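You operate a simulated robot arm through the tools that you are given. There is no shell and no other tool. Be economical: measure what you need, move in short steps, check, and stop when the job is done.

You run a simulated two-armed robot. Do the job below in one go: nothing can be reset, and whatever is moved stays where it is left.

## Task
Write the card's lot into the cream peg tray, then press READ.
Fine: set the reader dial; each button once; leave the tray on the reader's plate.

It is judged by the outcome, as a careful person would: the job done as asked, and still so three seconds after it is handed in. It fails if anything else is knocked over, pushed out of place, dropped, spilled or broken.

## Robot
Two 7-joint arms with fingered hands on one trunk, on a base that drives. Base frame: it is fixed to the floor where the robot stands at the start and does not move with it; the origin is under the middle of the robot, x ahead of it, y to its left, z up; the surface under the hand at the start is at about z = 800. Readings come in mm, rad, newtons and seconds.
The left shoulder is at the start at [73, 157, 1109], the right one opposite. With the tool pointing down near the work surface each hand reaches from about 440 to 860 mm from the robot's upright axis, wherever it stands, measured 20 degrees to its own side. Places, roughly: back step button [700, 600, 800]; blue arm [600, -200, 900]; checker switch [400, 500, 800]; cleaner button [400, -100, 800]; front step button [400, 600, 800]; plate of the tray reader [400, 200, 800]; read button [300, 100, 800]; reader dial [500, 100, 800]; reader switch [600, 100, 800]; tray reader [500, 200, 800]; white turntable [500, 500, 800]; write button [400, 100, 800]. Payload 4 kg a hand.
The tool frame of a hand sits at the grasp point between the pads (the TCP): z along the fingers, y along the line on which they close. The tips reach 30 mm beyond it. Largest opening 104 mm; the body of the gripper starts 35 mm behind the TCP. The gripper is a hand of 3 fingers: y runs from the thumb to the fingers, the wrist lies at [-15, -104, -178] in the tool frame, and closing takes about 1.5 s.
Orientation is told as [roll, pitch, yaw] about the base's x, y, z axes, in that order, counted from this pose: with the fingers straight down and the wrist toward the robot, the tool's x, y and z point along [0, 1, 0], [1, 0, 0] and [0, 0, -1] of the base frame.

## Interface
- The arms move only by the tool jog_arm. It takes "left_increments", "right_increments" or both (then of equal length, played together; a hand with none holds still); each is a list of rows, each an object (a shift or turn left out is 0, a gripper value left out holds the last) with "offset": the shift along the tool's x, y, z in units of 40 mm (1.0 is 40 mm), a list of three; "delta_rot": the turn, a rotation vector about the tool's x, y, z in units of 4 degrees (1.0 is 4 degrees), a list of three. In form: [{"offset": [x, y, z], "delta_rot": [ax, ay, az]}, ...]. A call has 1 to 8 rows; each row shifts and turns the commanded pose from where the row before left it, along the tool's axes as they then stand. "left_gripper" and "right_gripper" are, for a hand that has rows, the opening in per cent of the stroke, from 0 (shut) to 100 (fully open), set as the call begins (left out, the last holds). A call with a number of a shift or a turn outside -1 to 1 is refused whole. Rows are played at 5 a second. More than 50 mm and 0.15 rad between two rows, or a gripper value outside its range, and nothing of the call is played. A pose out of reach is approached as far as the arm can. The call stops where the force on the tool passes 40 N (or 10 N more than at its start, if that is more) or the arm is blocked; 0.2 s more then pass. Each finger travels about 153 mm/s and halts on what it meets, pressing with about 25 N; the grip force reading is that of the motor and also rises with nothing between the fingers. The clock runs only during rows and for 0.2 s after the last one: add rows that do not move to give the fingers time. It gives the time, the measured TCP pose, the force on the tool (base axes), the opening and the grip force at its end, in the units of the frame above (readings bear some noise), with the torque about the TCP (base axes, N m) and any sound that the robot's microphone picked up.
- Cameras (640 x 400 px; columns grow to the right, rows downward): "scene" is now at [134.8, 22.3, 1333.9]; the picture's right is [0.25, -0.97, 0.00], its down [-0.59, -0.15, -0.79] and it looks along [0.77, 0.20, -0.61] (base axes); focal length 240 px, centre (320, 200). "left" rides on the left gripper at [-64, -94, -117] in its tool frame; the picture's right is [-0.72, -0.33, 0.61], its down [0.64, -0.65, 0.40] and it looks along [0.27, 0.68, 0.68] (tool axes); focal length 238 px, centre (320, 200). "right" rides on the right gripper at [64, -94, -117] in its tool frame; the picture's right is [-0.72, 0.33, -0.61], its down [-0.64, -0.65, 0.41] and it looks along [-0.27, 0.68, 0.68] (tool axes); focal length 238 px, centre (320, 200). There is no depth. A picture from a camera that has moved, and an enlarged one, comes with that camera's place and axes in the base frame and with its lens.
- snapshot(camera): a new picture of that camera. It takes no simulated time.
- lift_body(by): slides the trunk up (or, below 0, down) by that many mm; the arms and the scene camera ride with it, the base frame stays. It gives what a move gives, with no picture.
- drive_base(legs): drives the robot by 1 to 6 legs, each [ahead, left, turn to the left] in mm, mm and rad, along the robot's own axes; the way and the turn of a leg run together, so that a leg with both is an arc; at most 1500 mm and 3.142 rad a leg. The arms and the cameras ride along, it lands a little off, and it stops where it bumps. It gives what a move gives.
- move_fingers(index, middle, thumb_bend, thumb_turn, hand): sets how far each is bent, from 0 (flat) to 1 (curled in); at 0.3 the hand is open as for a grip, at 0.7 the pads meet at the TCP. One left out holds its place. A second passes; each finger stops where it meets its share of the squeeze, and holds until it gets a number again. A gripper value or a shape takes the hand back. It gives what a move gives, with no picture; readings hold the bend of each and the force on the fingers (four entries, about 0 where the hand has none), thumb and palm. thumb_turn goes from beside the hand (0) to across from the fingers (1), as for a grip.
- set_grasp(shape, hand): the hand has 3 fingers and takes this shape, open, in about a second: jaw (thumb against the fingers, like two jaws); tri (thumb and two fingers); tip (a fingertip pinch); poke (one finger out to press); point (the index stretched); flat (the hand flat); cup (the hand cupped); fist (a fist). The gripper value then closes the fingers along that shape, each until it touches; the sizes above hold for jaw. It gives what a move gives, with no picture.
- turn_head(pan, tilt): turns the head with the scene camera to pan (to the left, within 1.501 rad either way) and tilt (down, from -0.506 to 1.204), counted from straight ahead of the robot. It gives what a move gives.
- enlarge(camera, box): a new picture of the part [left, top, right, bottom] of that camera's present view, enlarged. It takes no simulated time.
- close_job(): hands the job in; it is judged then, once.

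Go step by step. Nothing tells you exact positions but the pictures and the camera data: compare them with the known pose of the tool, close in by small moves and look again before you grip or let go. The budget is 120 turns and 92 pictures, counting those below and the enlarged ones. Unless the task says otherwise, let go and move clear before handing in, and close with one line.

The tools are called after "Emit:" as a command line: name --argument value ..., lists and objects as JSON in quotes. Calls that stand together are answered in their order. jog_arm: Moves the arms, as the interface text tells. Its arguments: {"type":"object","properties":{"left_increments":{"type":"array"},"left_gripper":{"type":"number"},"right_increments":{"type":"array"},"right_gripper":{"type":"number"}},"required":[]} The other tools are called the same way: lift_body (by) slides the trunk up or down; set_grasp (shape, hand) gives the hand a shape; move_fingers (index, middle, thumb_bend, thumb_turn, hand) moves the fingers one by one; drive_base (legs) drives the base; turn_head (pan, tilt) turns the head that bears the scene camera; snapshot (camera) takes a picture; enlarge (camera, box) takes an enlarged picture of a part of a camera's view; close_job () hands the job in.

At the start:

```text
clock: 0.0
left_ee_pos: [416.8, 455.8, 1180.9]
left_ee_rot: [-0.003, 0.002, 0.0]
left_contact_force: [0.3, -1.1, -0.8]
left_wrist_torque: [0.01, 0.0, 0.0]
left_gripper_width: 103.5
left_gripper_force: 0.0
left_shape: jaw
left_bend: [0.3, 0.3, 0.3, 0.98]
left_finger forces: [0.0, 0.0, 0.1, 0.0, 0.0, 0.0]
right_ee_pos: [616.8, -3.2, 1194.8]
right_ee_rot: [-0.003, 0.001, 0.001]
right_contact_force: [0.1, 0.5, -0.6]
right_wrist_torque: [0.01, 0.01, 0.01]
right_gripper_width: 103.6
right_gripper_force: 0.0
right_shape: jaw
right_bend: [0.3, 0.3, 0.3, 0.98]
right_finger forces: [0.0, 0.1, 0.1, 0.1, 0.0, 0.0]
trunk travel left (down, up): [-525.0, 415.0]
robot x, y, heading: [0.5, -0.6, -0.001]
head pan, tilt: [0.253, 0.651]
```

scene: 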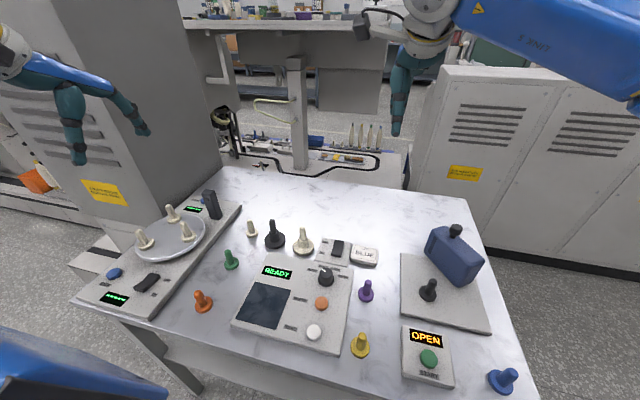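
right: 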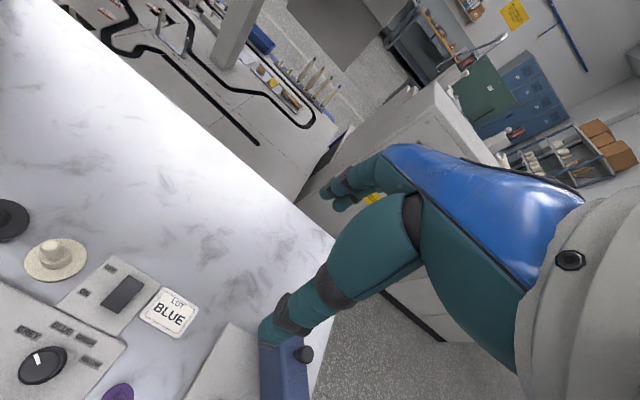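
left: 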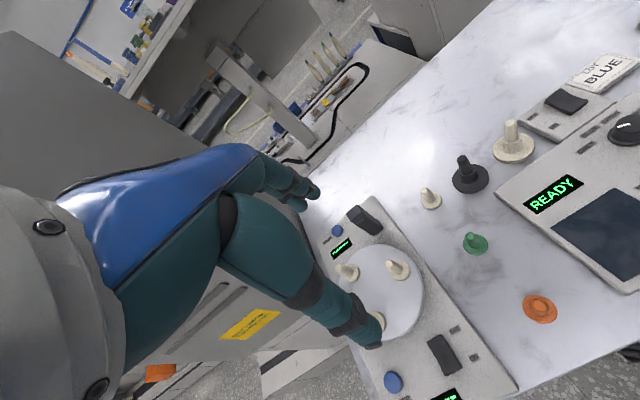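

I see a table with a tray reader (READY), a lot card reading BLUE, various peg trays, a turntable checker, and a cleaner. I'll enlarge to read labels.

Emit:
enlarge --camera "scene" --box '[220, 210, 400, 360]'

Emit:
enlarge --camera "scene" --box '[80, 180, 260, 320]'

Emit:
enlarge --camera "scene" --box '[380, 210, 540, 400]'

```text
2.67 times, centred on (310, 285) of scene
camera zoom: at [134.8, 22.3, 1333.9], right [0.25, -0.97, 0.0], down [-0.59, -0.15, -0.79], along [0.77, 0.2, -0.61], focal length 639 px, centre (347, -27)
```

zoom: 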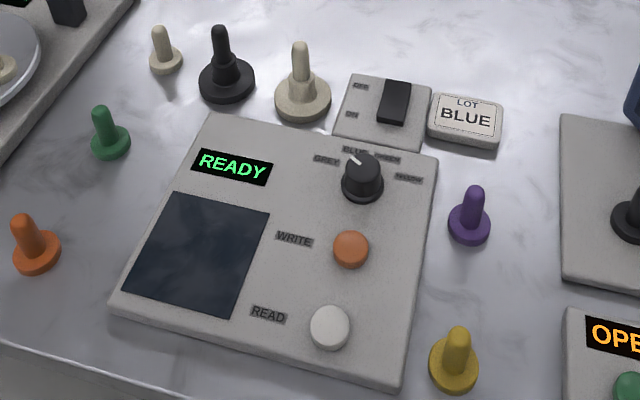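

```text
2.86 times, centred on (170, 250) of scene
camera zoom: at [134.8, 22.3, 1333.9], right [0.25, -0.97, 0.0], down [-0.59, -0.15, -0.79], along [0.77, 0.2, -0.61], focal length 685 px, centre (749, 57)
```

zoom: 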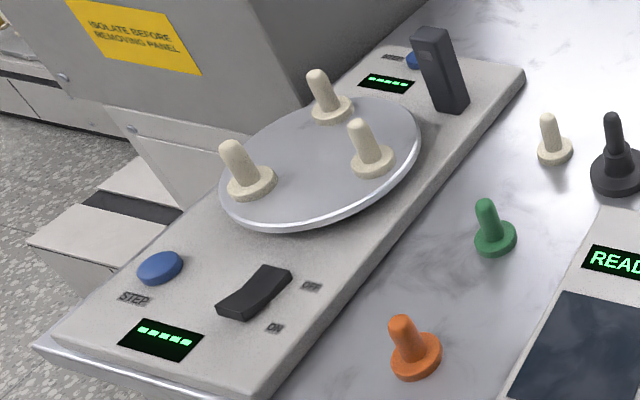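

```text
2.11 times, centred on (460, 305) of scene
camera zoom: at [134.8, 22.3, 1333.9], right [0.25, -0.97, 0.0], down [-0.59, -0.15, -0.79], along [0.77, 0.2, -0.61], focal length 505 px, centre (25, -21)
```

zoom: 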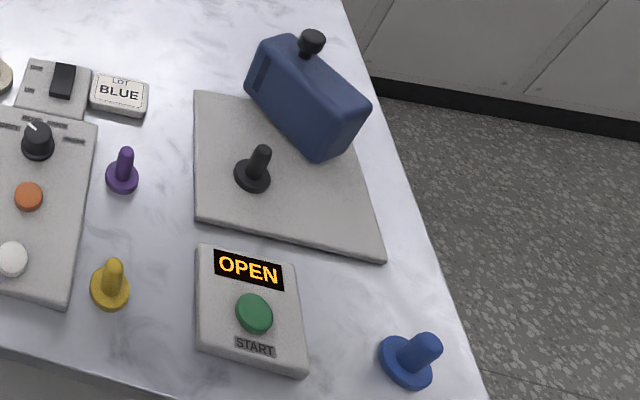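

The display reads READY and the lot is BLUE. There are several cream things, so I look closer at them to tell which is the peg tray.

Emit:
enlarge --camera "left" --box '[400, 90, 560, 190]'

Emit:
enlarge --camera "left" --box '[300, 180, 500, 400]'

Emit:
enlarge --camera "scene" --box '[240, 215, 380, 290]'

```text
4.00 times, centred on (480, 140) of left
camera zoom: at [323.7, 391.7, 1298.1], right [-0.33, -0.72, -0.61], down [-0.65, 0.64, -0.4], along [0.68, 0.27, -0.68], focal length 953 px, centre (-320, 440)
```

zoom: 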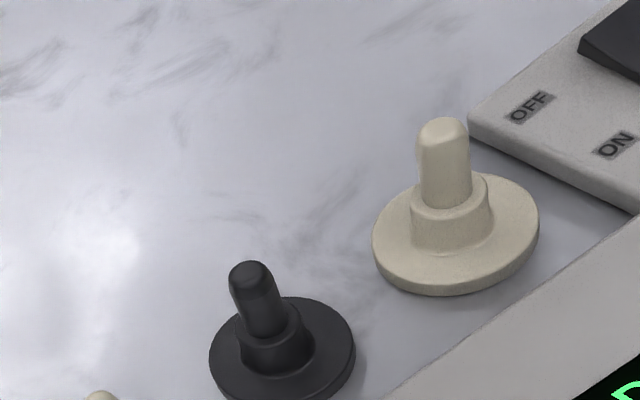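

```text
1.82 times, centred on (400, 290) of left
camera zoom: at [323.7, 391.7, 1298.1], right [-0.33, -0.72, -0.61], down [-0.65, 0.64, -0.4], along [0.68, 0.27, -0.68], focal length 433 px, centre (174, 36)
```

zoom: 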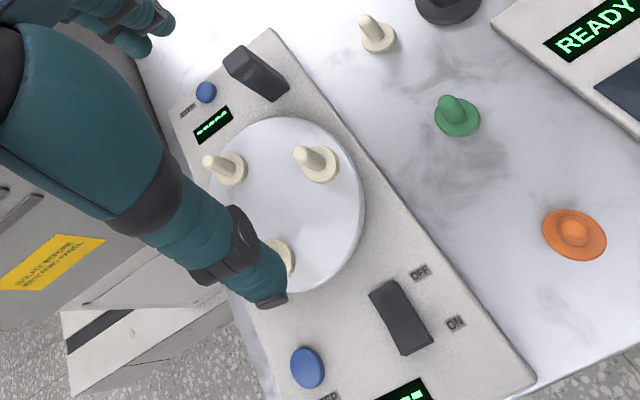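

```text
4.57 times, centred on (310, 252) of scene
camera zoom: at [134.8, 22.3, 1333.9], right [0.25, -0.97, 0.0], down [-0.59, -0.15, -0.79], along [0.77, 0.2, -0.61], focal length 1096 px, centre (366, -40)
```

zoom: 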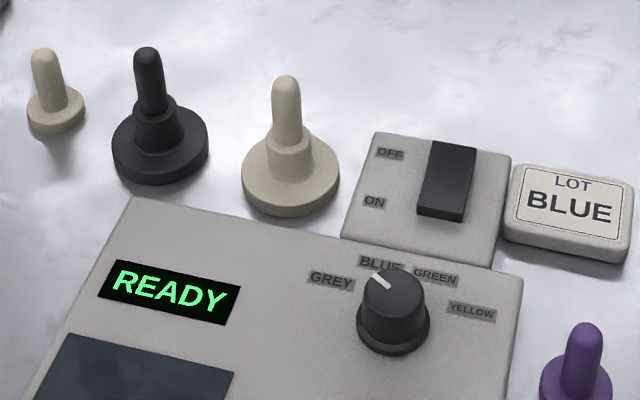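

The large cream disc with a collar and stem (about x 569, y 184) is the cream peg tray. READ is too close for reach, so I back the base up a bit and then look at the dial with the right wrist camera.

Emit:
drive_base --legs '[[-150, 0, 0]]'

```text
clock: 1.4
left_ee_pos: [266.4, 454.0, 1181.2]
left_ee_rot: [-0.001, 0.001, -0.001]
left_contact_force: [0.1, -0.2, 0.1]
left_wrist_torque: [-0.02, -0.01, 0.02]
left_gripper_width: 103.7
left_gripper_force: 0.0
left_shape: jaw
left_bend: [0.3, 0.3, 0.3, 0.98]
left_finger forces: [0.0, 0.1, 0.0, 0.0, 0.0, 0.0]
right_ee_pos: [465.0, -3.6, 1194.9]
right_ee_rot: [0.0, 0.001, -0.001]
right_contact_force: [-0.3, 0.8, -0.3]
right_wrist_torque: [0.01, 0.01, 0.01]
right_gripper_width: 103.3
right_gripper_force: 0.0
right_shape: jaw
right_bend: [0.3, 0.3, 0.3, 0.98]
right_finger forces: [0.0, 0.0, 0.1, 0.0, 0.0, 0.0]
trunk travel left (down, up): [-525.0, 415.0]
robot x, y, heading: [-152.5, -1.8, -0.003]
head pan, tilt: [0.253, 0.651]
```

Emit:
jog_arm --right_increments '[{"offset": [0.5, 0.1, 0.9]}, {"offset": [0.5, 0.1, 0.9]}, {"offset": [0.5, 0.1, 0.9]}, {"offset": [0.5, 0.1, 0.9]}, {"offset": [0.5, 0.1, 0.9]}]'

Emit:
snapshot --camera "right"

Emit:
snapshot --camera "scene"

```text
clock: 2.6
left_ee_pos: [264.5, 453.7, 1182.5]
left_ee_rot: [0.0, -0.002, 0.001]
left_contact_force: [-0.5, 0.0, 0.0]
left_wrist_torque: [0.03, 0.01, 0.02]
left_gripper_width: 103.6
left_gripper_force: 0.0
left_shape: jaw
left_bend: [0.3, 0.3, 0.3, 0.98]
left_finger forces: [0.0, 0.0, 0.1, 0.0, 0.0, 0.0]
right_ee_pos: [485.3, 98.3, 1016.5]
right_ee_rot: [-0.002, 0.001, -0.001]
right_contact_force: [0.5, -0.3, 0.6]
right_wrist_torque: [0.0, -0.01, -0.03]
right_gripper_width: 103.4
right_gripper_force: 0.0
right_shape: jaw
right_bend: [0.3, 0.3, 0.3, 0.98]
right_finger forces: [0.0, 0.1, 0.1, 0.0, 0.0, 0.0]
trunk travel left (down, up): [-525.0, 415.0]
robot x, y, heading: [-151.2, 1.9, 0.001]
head pan, tilt: [0.253, 0.651]
```

```text
82 pictures are left
camera right: at [390.0, 163.0, 1133.8], right [0.33, -0.72, 0.61], down [-0.65, -0.64, -0.4], along [0.68, -0.27, -0.68], focal length 238 px, centre (320, 200)
```

right: 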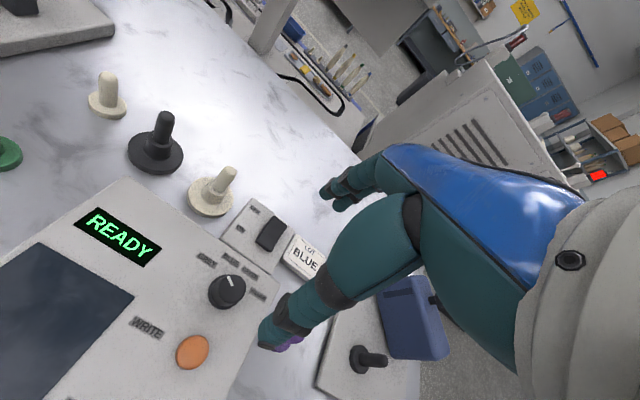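

```text
81 pictures are left
camera scene: at [-16.0, 24.4, 1333.7], right [0.25, -0.97, 0.0], down [-0.59, -0.15, -0.79], along [0.77, 0.2, -0.61], focal length 240 px, centre (320, 200)
```

scene: 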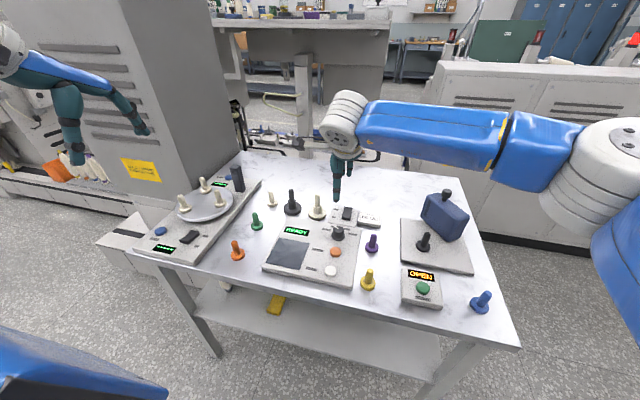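

Emit:
enlarge --camera "right" --box '[170, 230, 290, 320]'

```text
4.44 times, centred on (230, 275) of right
camera zoom: at [390.0, 163.0, 1133.8], right [0.33, -0.72, 0.61], down [-0.65, -0.64, -0.4], along [0.68, -0.27, -0.68], focal length 1059 px, centre (720, -133)
```

zoom: 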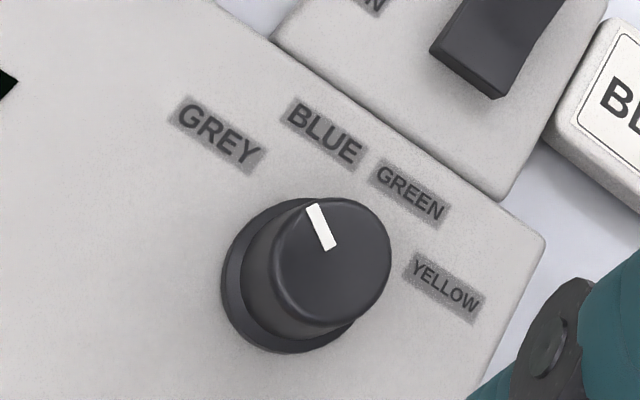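

The knob pointer is at GREY (about 60° left), with BLUE 40° clockwise from it. I narrow the right hand and lower it toward the knob at about (480, 99).

Emit:
jog_arm --right_increments '[{"offset": [0, -0.05, 0.9]}, {"offset": [0, -0.05, 0.9]}, {"offset": [0, 0, 0.9]}]' --right_gripper 60

Emit:
snapshot --camera "right"

Emit:
enlarge --camera "scene" --box '[240, 170, 400, 300]'

```text
clock: 3.4
left_ee_pos: [263.1, 454.0, 1182.6]
left_ee_rot: [-0.001, -0.002, 0.0]
left_contact_force: [0.2, 0.0, 0.8]
left_wrist_torque: [-0.02, 0.03, -0.04]
left_gripper_width: 103.8
left_gripper_force: 0.0
left_shape: jaw
left_bend: [0.3, 0.3, 0.3, 0.98]
left_finger forces: [0.1, 0.0, 0.0, 0.1, 0.1, 0.1]
right_ee_pos: [479.2, 96.8, 909.3]
right_ee_rot: [0.002, -0.002, 0.0]
right_contact_force: [-0.2, -0.7, 0.2]
right_wrist_torque: [0.03, -0.02, 0.0]
right_gripper_width: 62.8
right_gripper_force: 0.0
right_shape: jaw
right_bend: [0.29, 0.4, 0.64, 1.0]
right_finger forces: [0.0, 0.1, 0.1, 0.0, 0.0, 0.0]
trunk travel left (down, up): [-525.0, 415.0]
robot x, y, heading: [-150.8, -5.2, 0.0]
head pan, tilt: [0.253, 0.651]
```

```text
79 pictures are left
camera right: at [383.5, 161.4, 1026.6], right [0.32, -0.72, 0.61], down [-0.65, -0.64, -0.41], along [0.69, -0.27, -0.68], focal length 238 px, centre (320, 200)
```

right: 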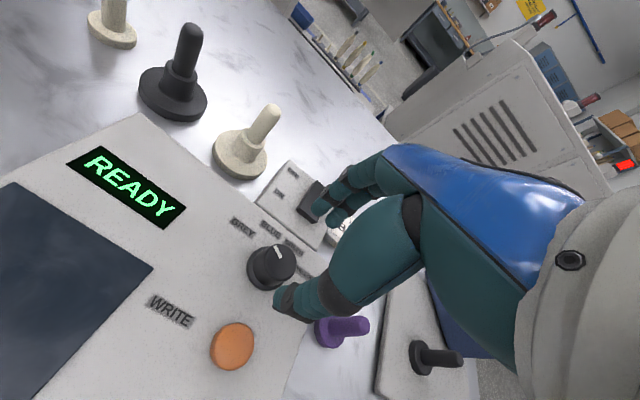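

```text
3.08 times, centred on (320, 235) of scene
camera zoom: at [-17.1, 23.5, 1333.9], right [0.25, -0.97, 0.0], down [-0.59, -0.15, -0.79], along [0.77, 0.2, -0.61], focal length 738 px, centre (320, 92)
```

zoom: 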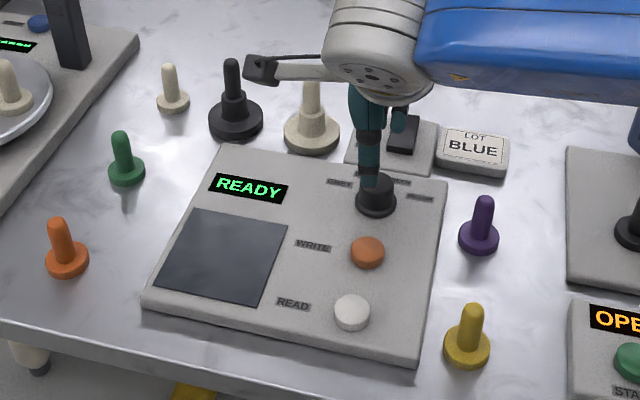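

Emit:
jog_arm --right_increments '[{"offset": [0.1, -0.03, 0.5]}, {"offset": [0, 0, 0.5]}, {"offset": [0, 0, 0.35]}, {}]'

Emit:
snapshot --camera "right"

Emit:
enlarge --camera "scene" --box '[290, 190, 390, 270]'

```text
clock: 4.4
left_ee_pos: [262.5, 453.4, 1182.2]
left_ee_rot: [-0.001, -0.003, -0.001]
left_contact_force: [-0.6, -0.1, 0.2]
left_wrist_torque: [0.03, 0.0, 0.0]
left_gripper_width: 103.7
left_gripper_force: 0.0
left_shape: jaw
left_bend: [0.3, 0.3, 0.3, 0.98]
left_finger forces: [0.2, 0.0, 0.1, 0.0, 0.1, 0.1]
right_ee_pos: [476.3, 100.4, 855.2]
right_ee_rot: [0.001, -0.002, 0.0]
right_contact_force: [0.3, -0.4, 0.2]
right_wrist_torque: [0.03, 0.02, 0.01]
right_gripper_width: 62.8
right_gripper_force: 0.0
right_shape: jaw
right_bend: [0.29, 0.4, 0.64, 1.0]
right_finger forces: [0.0, 0.0, 0.1, 0.0, 0.0, 0.0]
trunk travel left (down, up): [-525.0, 415.0]
robot x, y, heading: [-151.4, -2.5, 0.003]
head pan, tilt: [0.253, 0.651]
```

```text
77 pictures are left
camera right: at [381.9, 164.6, 971.9], right [0.32, -0.72, 0.61], down [-0.65, -0.64, -0.41], along [0.68, -0.27, -0.68], focal length 238 px, centre (320, 200)
```

right: 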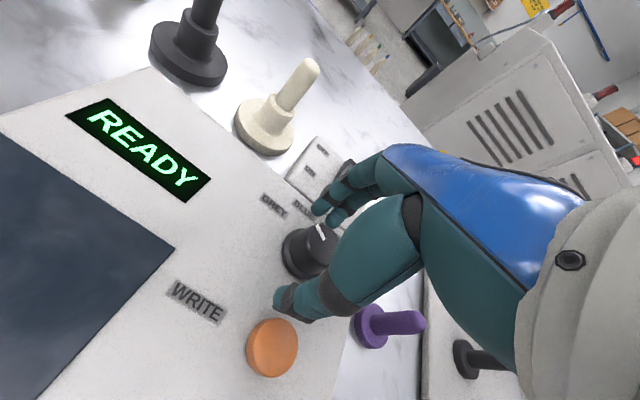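

```text
5.00 times, centred on (340, 230) of scene
camera zoom: at [-17.4, 23.0, 1333.9], right [0.25, -0.97, 0.0], down [-0.59, -0.15, -0.79], along [0.77, 0.2, -0.61], focal length 1198 px, centre (220, 50)
```

zoom: 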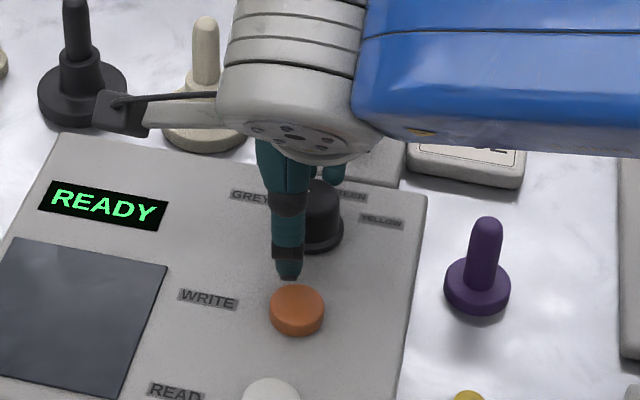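

Emit:
jog_arm --right_increments '[{"offset": [-0.08, 0.02, 0.1]}, {}, {}, {}, {}, {}, {}]' --right_gripper 20

Emit:
snapshot --camera "right"

```text
clock: 6.0
left_ee_pos: [262.5, 454.4, 1183.0]
left_ee_rot: [0.0, 0.0, 0.001]
left_contact_force: [0.5, -1.0, -0.1]
left_wrist_torque: [0.03, 0.01, 0.03]
left_gripper_width: 103.8
left_gripper_force: 0.1
left_shape: jaw
left_bend: [0.3, 0.3, 0.3, 0.98]
left_finger forces: [0.1, 0.1, 0.0, 0.0, 0.0, 0.1]
right_ee_pos: [477.3, 98.5, 851.6]
right_ee_rot: [0.0, -0.003, 0.001]
right_contact_force: [3.7, 8.0, 9.9]
right_wrist_torque: [0.19, -0.16, 0.05]
right_gripper_width: 26.7
right_gripper_force: 25.0
right_shape: jaw
right_bend: [0.74, 0.55, 0.75, 1.0]
right_finger forces: [18.3, 8.6, 0.0, 0.0, 22.7, 0.1]
trunk travel left (down, up): [-525.0, 415.0]
robot x, y, heading: [-151.1, -1.4, 0.001]
head pan, tilt: [0.253, 0.651]
```

```text
75 pictures are left
camera right: at [381.7, 162.4, 968.7], right [0.32, -0.72, 0.61], down [-0.65, -0.64, -0.41], along [0.69, -0.27, -0.68], focal length 238 px, centre (320, 200)
```

right: 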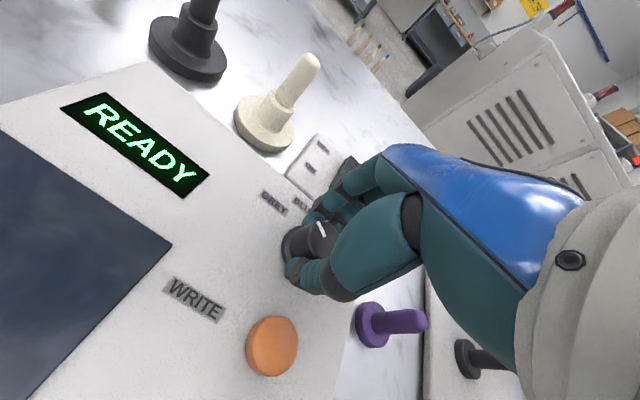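

The knob is gripped; I turn it clockwise.

Emit:
jog_arm --right_increments '[{"delta_rot": [0, 0, 1]}, {"delta_rot": [0, 0, 1]}, {"delta_rot": [0, 0, 1]}, {"delta_rot": [0, 0, 1]}, {"delta_rot": [0, 0, 1]}, {"delta_rot": [0, 0, 1]}, {"delta_rot": [0, 0, 1]}, {"delta_rot": [0, 0, 1]}]'

Emit:
enlarge --camera "right" --box '[210, 150, 410, 300]'

```text
clock: 7.8
left_ee_pos: [261.2, 454.6, 1182.3]
left_ee_rot: [0.001, -0.003, 0.001]
left_contact_force: [-1.0, -0.4, -0.3]
left_wrist_torque: [-0.03, 0.0, 0.01]
left_gripper_width: 103.6
left_gripper_force: 0.0
left_shape: jaw
left_bend: [0.3, 0.3, 0.3, 0.98]
left_finger forces: [0.0, 0.1, 0.1, 0.1, 0.1, 0.0]
right_ee_pos: [478.0, 97.8, 852.4]
right_ee_rot: [0.001, -0.002, -0.561]
right_contact_force: [8.4, 8.3, 16.0]
right_wrist_torque: [0.15, -0.3, 0.03]
right_gripper_width: 27.4
right_gripper_force: 25.4
right_shape: jaw
right_bend: [0.74, 0.56, 0.76, 0.99]
right_finger forces: [19.8, 7.5, 0.1, 0.1, 24.5, 0.0]
trunk travel left (down, up): [-525.0, 415.0]
robot x, y, heading: [-149.1, -0.4, 0.0]
head pan, tilt: [0.253, 0.651]
```

```text
2.67 times, centred on (310, 225) of right
camera zoom: at [430.4, 201.4, 968.0], right [-0.11, -0.78, 0.61], down [-0.89, -0.2, -0.41], along [0.44, -0.59, -0.68], focal length 636 px, centre (347, 133)
```

zoom: 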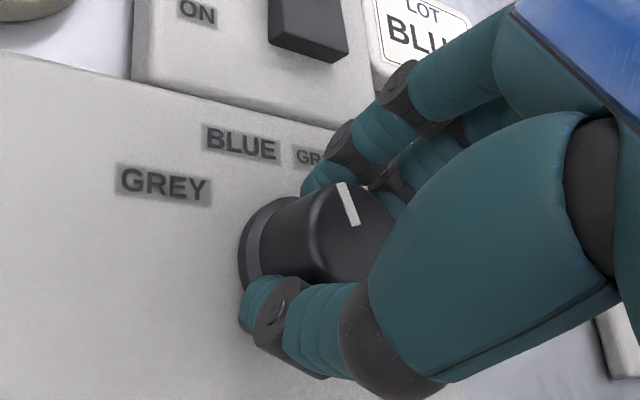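

Emit:
jog_arm --right_increments '[{}, {}, {}, {"offset": [0, 0, -1]}, {"offset": [0, 0, -1]}, {"offset": [0, 0, -1]}]' --right_gripper 60

Emit:
enlarge --camera "right" --box '[210, 200, 370, 320]'

```text
clock: 9.2
left_ee_pos: [262.6, 453.3, 1184.1]
left_ee_rot: [0.001, -0.002, 0.002]
left_contact_force: [0.8, -0.4, -0.5]
left_wrist_torque: [0.0, -0.01, 0.0]
left_gripper_width: 103.6
left_gripper_force: 0.1
left_shape: jaw
left_bend: [0.3, 0.3, 0.3, 0.98]
left_finger forces: [0.0, 0.0, 0.0, 0.1, 0.0, 0.0]
right_ee_pos: [474.9, 95.8, 970.8]
right_ee_rot: [0.002, 0.001, -0.557]
right_contact_force: [-0.4, 0.1, 0.2]
right_wrist_torque: [0.0, -0.02, -0.03]
right_gripper_width: 62.0
right_gripper_force: 0.0
right_shape: jaw
right_bend: [0.29, 0.41, 0.65, 1.0]
right_finger forces: [0.0, 0.1, 0.1, 0.0, 0.1, 0.1]
trunk travel left (down, up): [-525.0, 415.0]
robot x, y, heading: [-152.7, 0.4, -0.003]
head pan, tilt: [0.253, 0.651]
```

```text
3.33 times, centred on (290, 260) of right
camera zoom: at [428.7, 199.9, 1087.4], right [-0.1, -0.78, 0.61], down [-0.89, -0.2, -0.4], along [0.44, -0.59, -0.68], focal length 794 px, centre (420, 0)
```

zoom: 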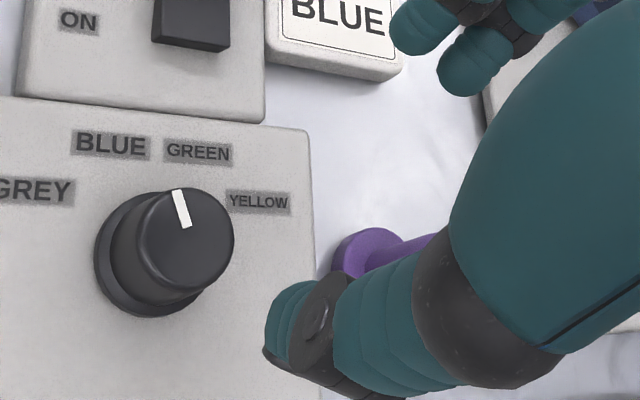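

The pointer now sits at BLUE. I move the right hand clear and bring the left hand toward the cream tray.

Emit:
jog_arm --right_increments '[{"offset": [-0.7, 0, -0.4], "delta_rot": [0, 0, -1]}, {"offset": [-0.7, 0, -0.4], "delta_rot": [0, 0, -1]}, {"offset": [-0.7, 0, -0.4], "delta_rot": [0, 0, -1]}, {"offset": [-0.7, 0, -0.4], "delta_rot": [0, 0, -1]}, {"offset": [-0.7, 0, -0.4], "delta_rot": [0, 0, -1]}, {"offset": [-0.7, 0, -0.4], "delta_rot": [0, 0, -1]}, {"offset": [-0.7, 0, -0.4], "delta_rot": [0, 0, -1]}, {"offset": [-0.7, 0, -0.4], "delta_rot": [0, 0, -1]}]' --left_increments '[{"offset": [-0.75, 0.9, 0]}, {"offset": [-0.75, 0.9, 0]}, {"offset": [-0.75, 0.9, 0]}, {"offset": [-0.75, 0.9, 0]}, {"offset": [-0.75, 0.9, 0]}, {"offset": [-0.75, 0.9, 0]}, {"offset": [-0.75, 0.9, 0]}, {"offset": [-0.75, 0.9, 0]}]'

Emit:
jog_arm --left_increments '[{"offset": [-0.25, 0.15, 0.9]}, {"offset": [-0.25, 0.15, 0.9]}, {"offset": [-0.25, 0.1, 0.9]}, {"offset": [0, 0, 0.9]}, {"offset": [0, 0, 0.9]}]' --left_gripper 70

Emit:
snapshot --camera "left"

Emit:
snapshot --camera "scene"

```text
clock: 11.0
left_ee_pos: [551.9, 209.6, 1186.7]
left_ee_rot: [0.005, -0.002, 0.003]
left_contact_force: [-0.8, 0.6, 0.6]
left_wrist_torque: [-0.02, -0.01, 0.03]
left_gripper_width: 103.6
left_gripper_force: 0.0
left_shape: jaw
left_bend: [0.3, 0.3, 0.3, 0.98]
left_finger forces: [0.0, 0.0, 0.0, 0.0, 0.1, 0.0]
right_ee_pos: [407.1, -118.7, 1097.7]
right_ee_rot: [0.006, -0.002, 0.0]
right_contact_force: [0.8, -0.3, -0.1]
right_wrist_torque: [0.05, 0.0, 0.03]
right_gripper_width: 62.2
right_gripper_force: 0.0
right_shape: jaw
right_bend: [0.29, 0.41, 0.65, 1.0]
right_finger forces: [0.0, 0.0, 0.0, 0.0, 0.0, 0.1]
trunk travel left (down, up): [-525.0, 415.0]
robot x, y, heading: [-152.0, -1.8, -0.003]
head pan, tilt: [0.253, 0.651]
```

```text
clock: 12.2
left_ee_pos: [566.9, 183.9, 1004.9]
left_ee_rot: [0.0, -0.004, -0.001]
left_contact_force: [-0.5, 0.7, -0.2]
left_wrist_torque: [-0.06, 0.0, -0.02]
left_gripper_width: 73.1
left_gripper_force: 0.0
left_shape: jaw
left_bend: [0.27, 0.37, 0.58, 0.99]
left_finger forces: [0.0, 0.0, 0.0, 0.0, 0.0, 0.1]
right_ee_pos: [409.6, -116.2, 1098.1]
right_ee_rot: [0.0, 0.0, 0.001]
right_contact_force: [0.0, -0.5, 0.5]
right_wrist_torque: [-0.06, 0.01, 0.0]
right_gripper_width: 62.1
right_gripper_force: 0.0
right_shape: jaw
right_bend: [0.29, 0.41, 0.65, 1.0]
right_finger forces: [0.1, 0.0, 0.0, 0.0, 0.0, 0.1]
trunk travel left (down, up): [-525.0, 415.0]
robot x, y, heading: [-150.8, -2.4, -0.002]
head pan, tilt: [0.253, 0.651]
```

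```text
72 pictures are left
camera left: at [472.5, 120.4, 1121.3], right [-0.33, -0.72, -0.61], down [-0.65, 0.64, -0.41], along [0.69, 0.27, -0.68], focal length 238 px, centre (320, 200)
```

left: 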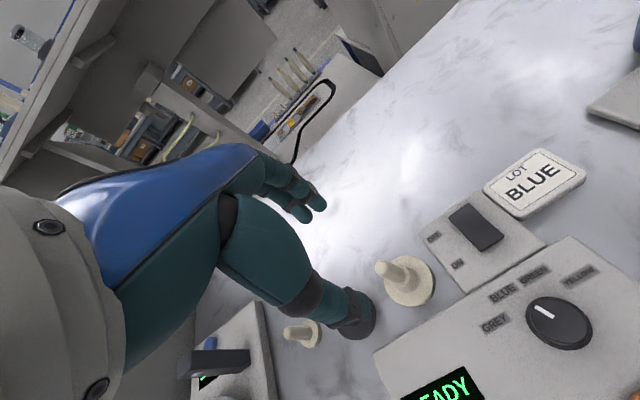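

```text
71 pictures are left
camera scene: at [-15.7, 21.2, 1333.8], right [0.25, -0.97, 0.0], down [-0.59, -0.15, -0.79], along [0.77, 0.2, -0.61], focal length 240 px, centre (320, 200)
```

scene: 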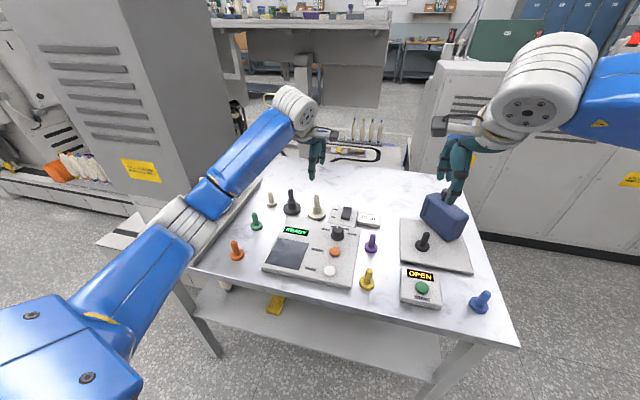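

Emit:
jog_arm --left_increments '[{"offset": [0.05, 0.12, 0.8]}, {"offset": [0, 0, 0.9]}]'

Emit:
snapshot --camera "left"

Emit:
enlarge --camera "scene" --box '[270, 150, 370, 230]'

```text
clock: 12.8
left_ee_pos: [571.5, 183.7, 937.0]
left_ee_rot: [0.004, -0.002, 0.001]
left_contact_force: [-1.0, 1.0, 0.5]
left_wrist_torque: [-0.01, -0.01, 0.01]
left_gripper_width: 73.0
left_gripper_force: 0.1
left_shape: jaw
left_bend: [0.27, 0.37, 0.58, 0.99]
left_finger forces: [0.1, 0.1, 0.0, 0.0, 0.0, 0.0]
right_ee_pos: [408.0, -116.1, 1098.1]
right_ee_rot: [0.001, 0.001, 0.001]
right_contact_force: [-0.7, 0.0, 0.4]
right_wrist_torque: [-0.01, 0.0, 0.0]
right_gripper_width: 61.9
right_gripper_force: 0.1
right_shape: jaw
right_bend: [0.29, 0.41, 0.65, 1.0]
right_finger forces: [0.0, 0.1, 0.0, 0.0, 0.0, 0.0]
trunk travel left (down, up): [-525.0, 415.0]
robot x, y, heading: [-152.0, 2.2, 0.003]
head pan, tilt: [0.253, 0.651]
```

```text
70 pictures are left
camera left: at [477.5, 119.4, 1052.8], right [-0.33, -0.72, -0.62], down [-0.65, 0.64, -0.4], along [0.69, 0.27, -0.68], focal length 238 px, centre (320, 200)
```

left: 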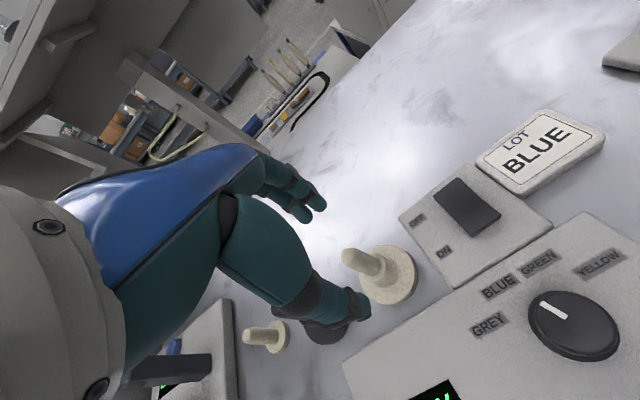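

```text
5.00 times, centred on (320, 190) of scene
camera zoom: at [-15.7, 20.4, 1333.8], right [0.25, -0.97, 0.0], down [-0.59, -0.15, -0.79], along [0.77, 0.2, -0.61], focal length 1198 px, centre (320, 250)
```

zoom: 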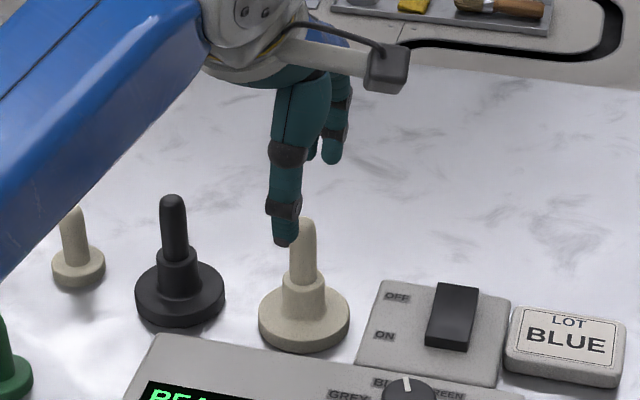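

The stem is at about (575, 184.5), its top near z 887. I lower the open left hand around it.

Emit:
jog_arm --left_increments '[{"offset": [0.02, 0.08, 0.6]}, {"offset": [0, 0, 0.6]}, {"offset": [0, 0, 0.4]}, {}]'

Emit:
snapshot --camera "left"

Emit:
enlarge --camera "scene" --box '[270, 150, 370, 230]'

```text
clock: 13.8
left_ee_pos: [574.8, 186.2, 871.5]
left_ee_rot: [0.002, -0.001, 0.0]
left_contact_force: [-0.5, -0.6, 0.2]
left_wrist_torque: [-0.02, -0.06, -0.01]
left_gripper_width: 72.9
left_gripper_force: 0.0
left_shape: jaw
left_bend: [0.27, 0.37, 0.58, 0.99]
left_finger forces: [0.0, 0.0, 0.0, 0.0, 0.2, 0.1]
right_ee_pos: [408.0, -116.5, 1098.3]
right_ee_rot: [0.001, -0.003, 0.0]
right_contact_force: [-0.2, 0.2, -0.3]
right_wrist_torque: [0.0, 0.01, 0.0]
right_gripper_width: 62.1
right_gripper_force: 0.1
right_shape: jaw
right_bend: [0.29, 0.41, 0.65, 1.0]
right_finger forces: [0.0, 0.1, 0.0, 0.1, 0.0, 0.0]
trunk travel left (down, up): [-525.0, 415.0]
robot x, y, heading: [-155.5, 2.5, 0.002]
head pan, tilt: [0.253, 0.651]
```

```text
68 pictures are left
camera left: at [480.3, 122.0, 988.3], right [-0.33, -0.72, -0.62], down [-0.65, 0.64, -0.4], along [0.69, 0.27, -0.68], focal length 238 px, centre (320, 200)
```

left: 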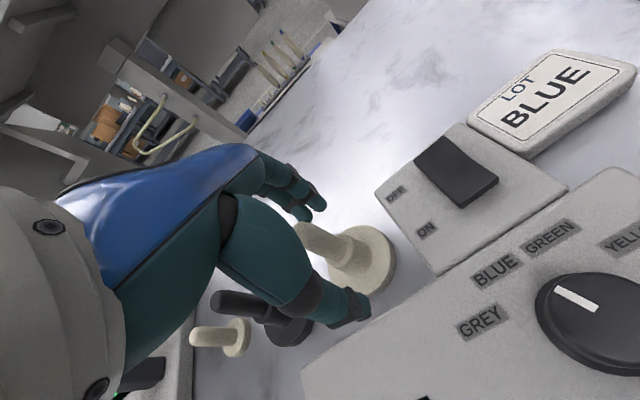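

```text
5.00 times, centred on (320, 190) of scene
camera zoom: at [-16.4, 19.8, 1333.8], right [0.25, -0.97, 0.0], down [-0.59, -0.15, -0.79], along [0.77, 0.2, -0.61], focal length 1198 px, centre (320, 250)
```

zoom: 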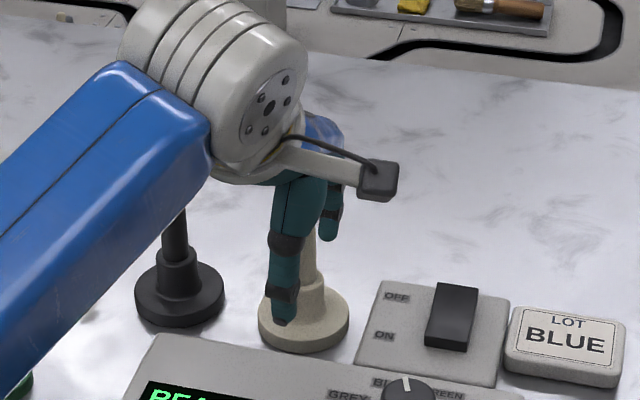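

Emit:
jog_arm --left_increments '[{"offset": [-0.03, 0, 0]}, {}, {}, {}, {}, {}, {}, {}]' --left_gripper 0

Emit:
snapshot --camera "left"

```text
clock: 15.6
left_ee_pos: [575.5, 183.4, 872.1]
left_ee_rot: [0.002, -0.002, 0.0]
left_contact_force: [-0.9, -0.7, -0.5]
left_wrist_torque: [0.0, -0.04, -0.01]
left_gripper_width: 9.6
left_gripper_force: 25.4
left_shape: jaw
left_bend: [0.72, 0.65, 0.73, 1.0]
left_finger forces: [12.3, 8.8, 0.0, 0.0, 21.2, 0.0]
right_ee_pos: [409.2, -116.8, 1098.4]
right_ee_rot: [0.001, -0.002, 0.0]
right_contact_force: [-1.0, -0.3, -0.6]
right_wrist_torque: [0.02, -0.03, 0.02]
right_gripper_width: 62.2
right_gripper_force: 0.0
right_shape: jaw
right_bend: [0.29, 0.41, 0.65, 1.0]
right_finger forces: [0.1, 0.1, 0.0, 0.0, 0.1, 0.0]
trunk travel left (down, up): [-525.0, 415.0]
robot x, y, heading: [-157.2, 1.9, -0.002]
head pan, tilt: [0.253, 0.651]
```

```text
66 pictures are left
camera left: at [480.3, 120.3, 988.1], right [-0.33, -0.72, -0.62], down [-0.65, 0.64, -0.4], along [0.69, 0.27, -0.68], focal length 238 px, centre (320, 200)
```

left: 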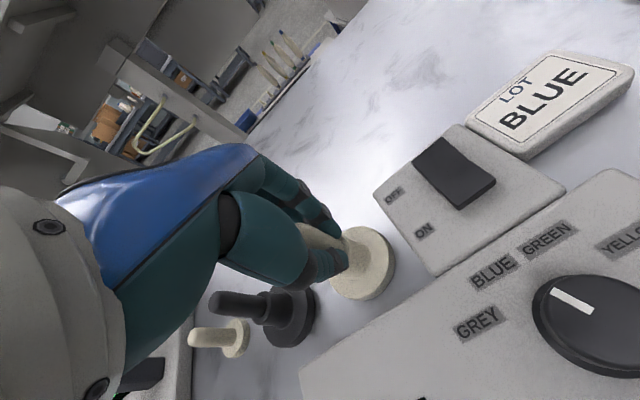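

Emit:
jog_arm --left_increments '[{"offset": [0, 0, -0.5]}, {"offset": [0, 0, -0.7]}, {"offset": [0, 0, -0.8]}]'

Emit:
snapshot --camera "left"

Emit:
snapshot --camera "scene"

```text
clock: 16.4
left_ee_pos: [575.5, 182.9, 952.1]
left_ee_rot: [0.002, -0.002, 0.001]
left_contact_force: [0.3, -0.1, 0.1]
left_wrist_torque: [0.02, 0.01, -0.02]
left_gripper_width: 9.6
left_gripper_force: 24.3
left_shape: jaw
left_bend: [0.72, 0.65, 0.73, 1.0]
left_finger forces: [12.4, 9.2, 0.0, 0.0, 21.3, 0.0]
right_ee_pos: [409.0, -116.9, 1098.1]
right_ee_rot: [0.002, 0.0, 0.001]
right_contact_force: [0.0, -0.6, -0.6]
right_wrist_torque: [0.0, 0.03, 0.01]
right_gripper_width: 62.0
right_gripper_force: 0.0
right_shape: jaw
right_bend: [0.29, 0.41, 0.65, 1.0]
right_finger forces: [0.1, 0.0, 0.1, 0.0, 0.1, 0.1]
trunk travel left (down, up): [-525.0, 415.0]
robot x, y, heading: [-154.1, 0.0, 0.003]
head pan, tilt: [0.253, 0.651]
```

```text
65 pictures are left
camera left: at [479.9, 120.2, 1068.3], right [-0.32, -0.72, -0.62], down [-0.65, 0.64, -0.4], along [0.69, 0.27, -0.68], focal length 238 px, centre (320, 200)
```

left: 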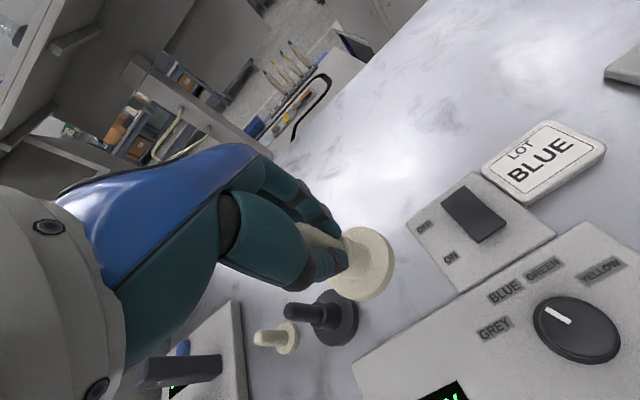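

```text
64 pictures are left
camera scene: at [-16.7, 19.4, 1333.8], right [0.25, -0.97, 0.0], down [-0.59, -0.15, -0.79], along [0.77, 0.2, -0.61], focal length 240 px, centre (320, 200)
```

scene: 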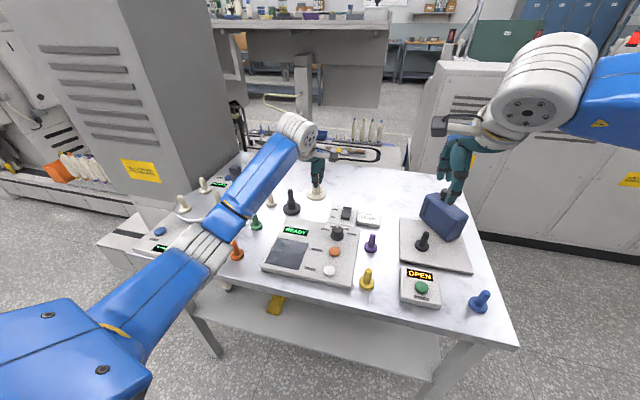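

The tray is held. I carry it over the dark plate centre, about (382, 215).

Emit:
jog_arm --left_increments '[{"offset": [0.16, -0.9, 0]}, {"offset": [0.16, -0.9, 0]}, {"offset": [0.16, -0.9, 0]}, {"offset": [0.16, -0.9, 0]}, {"offset": [0.16, -0.9, 0]}, {"offset": [0, -0.33, 0.5]}, {}]'

Emit:
snapshot --camera "scene"

Emit:
enlarge --camera "scene" --box '[230, 190, 390, 310]'

Emit:
snapshot --camera "left"

```text
clock: 18.0
left_ee_pos: [379.1, 218.1, 931.3]
left_ee_rot: [0.003, -0.001, 0.0]
left_contact_force: [-0.1, -0.1, -0.8]
left_wrist_torque: [0.05, -0.01, 0.02]
left_gripper_width: 9.6
left_gripper_force: 25.8
left_shape: jaw
left_bend: [0.72, 0.65, 0.74, 1.0]
left_finger forces: [12.6, 9.5, 0.1, 0.0, 21.3, 0.0]
right_ee_pos: [408.7, -115.7, 1098.8]
right_ee_rot: [0.002, -0.002, 0.0]
right_contact_force: [-0.3, -0.5, 0.1]
right_wrist_torque: [0.0, -0.02, 0.02]
right_gripper_width: 62.0
right_gripper_force: 0.0
right_shape: jaw
right_bend: [0.29, 0.41, 0.65, 1.0]
right_finger forces: [0.1, 0.1, 0.0, 0.0, 0.0, 0.0]
trunk travel left (down, up): [-525.0, 415.0]
robot x, y, heading: [-153.2, 1.1, 0.001]
head pan, tilt: [0.253, 0.651]
```

```text
63 pictures are left
camera scene: at [-16.8, 20.0, 1333.8], right [0.25, -0.97, 0.0], down [-0.59, -0.15, -0.79], along [0.77, 0.2, -0.61], focal length 240 px, centre (320, 200)
```

scene: 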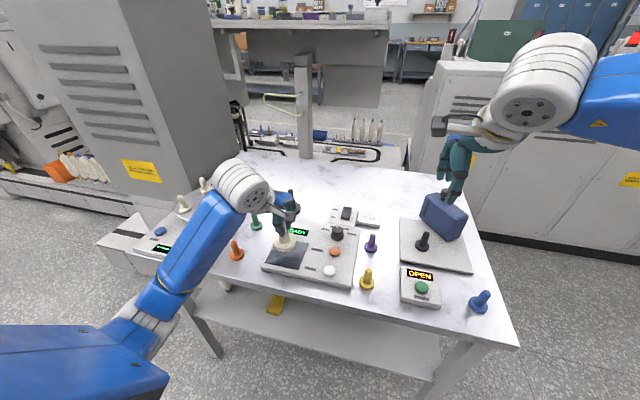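

```text
3.33 times, centred on (310, 250) of scene
camera zoom: at [-16.8, 20.0, 1333.8], right [0.25, -0.97, 0.0], down [-0.59, -0.15, -0.79], along [0.77, 0.2, -0.61], focal length 799 px, centre (353, 33)
```

zoom: 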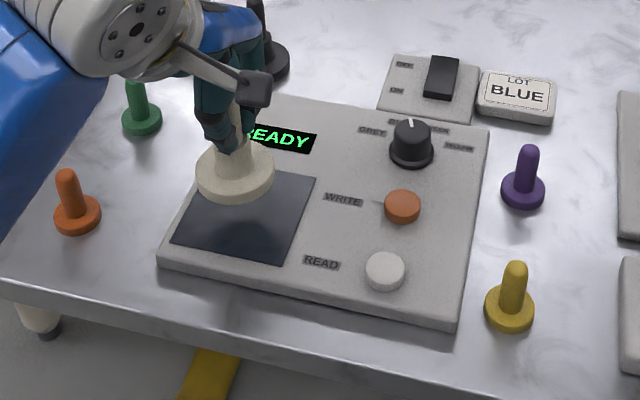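

```text
61 pictures are left
camera left: at [284.6, 154.2, 1047.6], right [-0.32, -0.72, -0.62], down [-0.65, 0.64, -0.4], along [0.69, 0.27, -0.68], focal length 238 px, centre (320, 200)
```

left: 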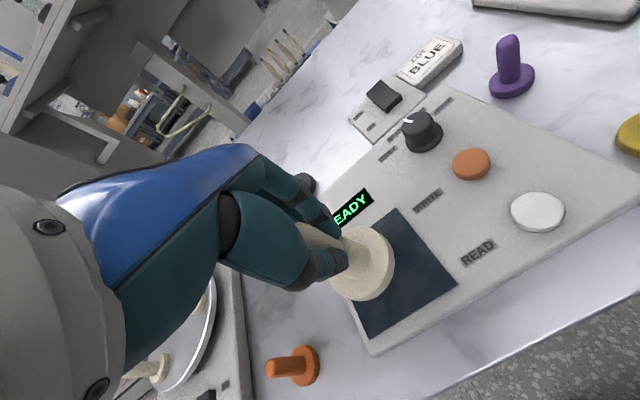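

Emit:
jog_arm --left_increments '[{"offset": [0.03, 0.05, 0.35]}, {"offset": [0, 0, 0.35]}, {"offset": [0, 0, 0.15]}, {}]'

Emit:
enlarge --camera "scene" --box '[250, 210, 350, 290]'

Emit:
enlarge --camera "left" --box '[280, 180, 480, 340]'

```text
clock: 19.0
left_ee_pos: [383.9, 216.8, 897.3]
left_ee_rot: [0.003, -0.003, -0.001]
left_contact_force: [-0.4, -0.5, 0.1]
left_wrist_torque: [0.0, 0.02, -0.01]
left_gripper_width: 9.3
left_gripper_force: 25.0
left_shape: jaw
left_bend: [0.72, 0.65, 0.74, 1.0]
left_finger forces: [12.7, 9.8, 0.1, 0.0, 21.4, 0.0]
right_ee_pos: [408.0, -116.7, 1097.0]
right_ee_rot: [0.002, -0.002, -0.001]
right_contact_force: [0.0, 0.4, -0.2]
right_wrist_torque: [0.01, -0.04, 0.01]
right_gripper_width: 61.9
right_gripper_force: 0.1
right_shape: jaw
right_bend: [0.29, 0.41, 0.65, 1.0]
right_finger forces: [0.1, 0.1, 0.0, 0.1, 0.1, 0.0]
trunk travel left (down, up): [-525.0, 415.0]
robot x, y, heading: [-149.3, -2.2, -0.0]
head pan, tilt: [0.253, 0.651]
```

```text
5.00 times, centred on (300, 250) of scene
camera zoom: at [-17.0, 20.2, 1333.9], right [0.25, -0.97, 0.0], down [-0.59, -0.15, -0.79], along [0.77, 0.2, -0.61], focal length 1198 px, centre (420, -50)
```

zoom: 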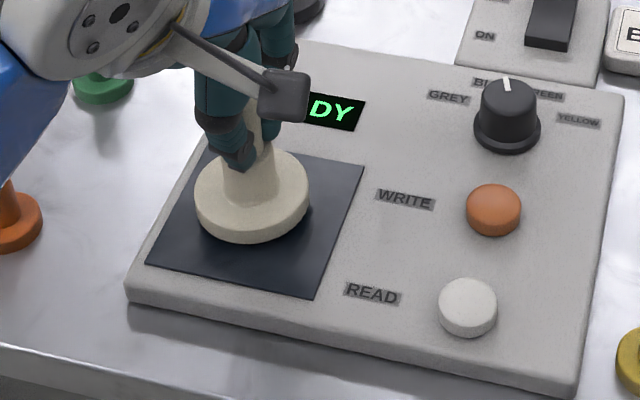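

```text
2.50 times, centred on (380, 260) of left
camera zoom: at [289.3, 154.0, 1013.7], right [-0.33, -0.72, -0.62], down [-0.65, 0.64, -0.4], along [0.69, 0.27, -0.68], focal length 596 px, centre (170, 50)
```

zoom: 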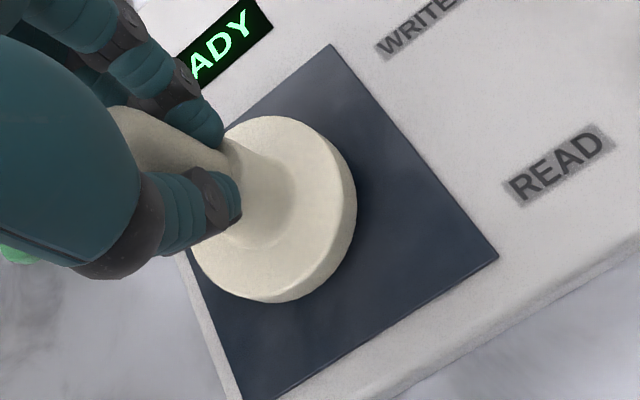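

Emit:
jog_arm --left_increments '[{"offset": [0, -0.05, 0.08]}, {"offset": [0, 0, 0.08]}]'

```text
clock: 19.6
left_ee_pos: [382.1, 218.0, 892.8]
left_ee_rot: [0.002, -0.001, 0.0]
left_contact_force: [-0.7, -0.1, -0.5]
left_wrist_torque: [0.01, 0.0, -0.04]
left_gripper_width: 9.3
left_gripper_force: 25.2
left_shape: jaw
left_bend: [0.72, 0.65, 0.74, 1.0]
left_finger forces: [12.6, 9.8, 0.1, 0.0, 21.5, 0.0]
right_ee_pos: [407.9, -116.5, 1098.0]
right_ee_rot: [0.003, -0.002, 0.0]
right_contact_force: [-0.7, 0.8, 0.1]
right_wrist_torque: [0.0, -0.01, -0.01]
right_gripper_width: 62.0
right_gripper_force: 0.0
right_shape: jaw
right_bend: [0.29, 0.41, 0.65, 1.0]
right_finger forces: [0.0, 0.0, 0.0, 0.0, 0.0, 0.1]
trunk travel left (down, up): [-525.0, 415.0]
robot x, y, heading: [-154.3, 0.5, -0.003]
head pan, tilt: [0.253, 0.651]
```

Emit:
jog_arm --left_increments '[{"offset": [0, 0, 0.06]}, {"offset": [0, 0, 0.04]}]'

Emit:
enlarge --camera "scene" --box '[250, 220, 330, 284]'

```text
clock: 20.2
left_ee_pos: [381.8, 215.7, 890.2]
left_ee_rot: [0.002, -0.009, 0.001]
left_contact_force: [0.2, 1.6, 13.3]
left_wrist_torque: [0.06, -0.12, -0.03]
left_gripper_width: 9.8
left_gripper_force: 25.1
left_shape: jaw
left_bend: [0.72, 0.64, 0.74, 1.0]
left_finger forces: [14.4, 13.1, 0.1, 0.1, 23.6, 0.0]
right_ee_pos: [407.5, -117.4, 1099.7]
right_ee_rot: [0.001, -0.003, 0.0]
right_contact_force: [1.0, -0.8, 0.0]
right_wrist_torque: [-0.01, 0.02, -0.01]
right_gripper_width: 62.4
right_gripper_force: 0.0
right_shape: jaw
right_bend: [0.29, 0.41, 0.65, 1.0]
right_finger forces: [0.1, 0.0, 0.0, 0.0, 0.1, 0.0]
trunk travel left (down, up): [-525.0, 415.0]
robot x, y, heading: [-153.2, 0.5, 0.0]
head pan, tilt: [0.253, 0.651]
```

```text
6.25 times, centred on (290, 252) of scene
camera zoom: at [-19.3, 19.6, 1334.4], right [0.25, -0.97, 0.0], down [-0.59, -0.15, -0.79], along [0.77, 0.2, -0.61], focal length 1498 px, centre (508, -125)
```

zoom: 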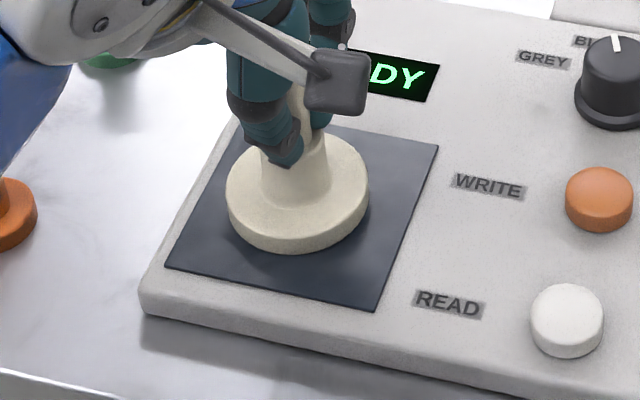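

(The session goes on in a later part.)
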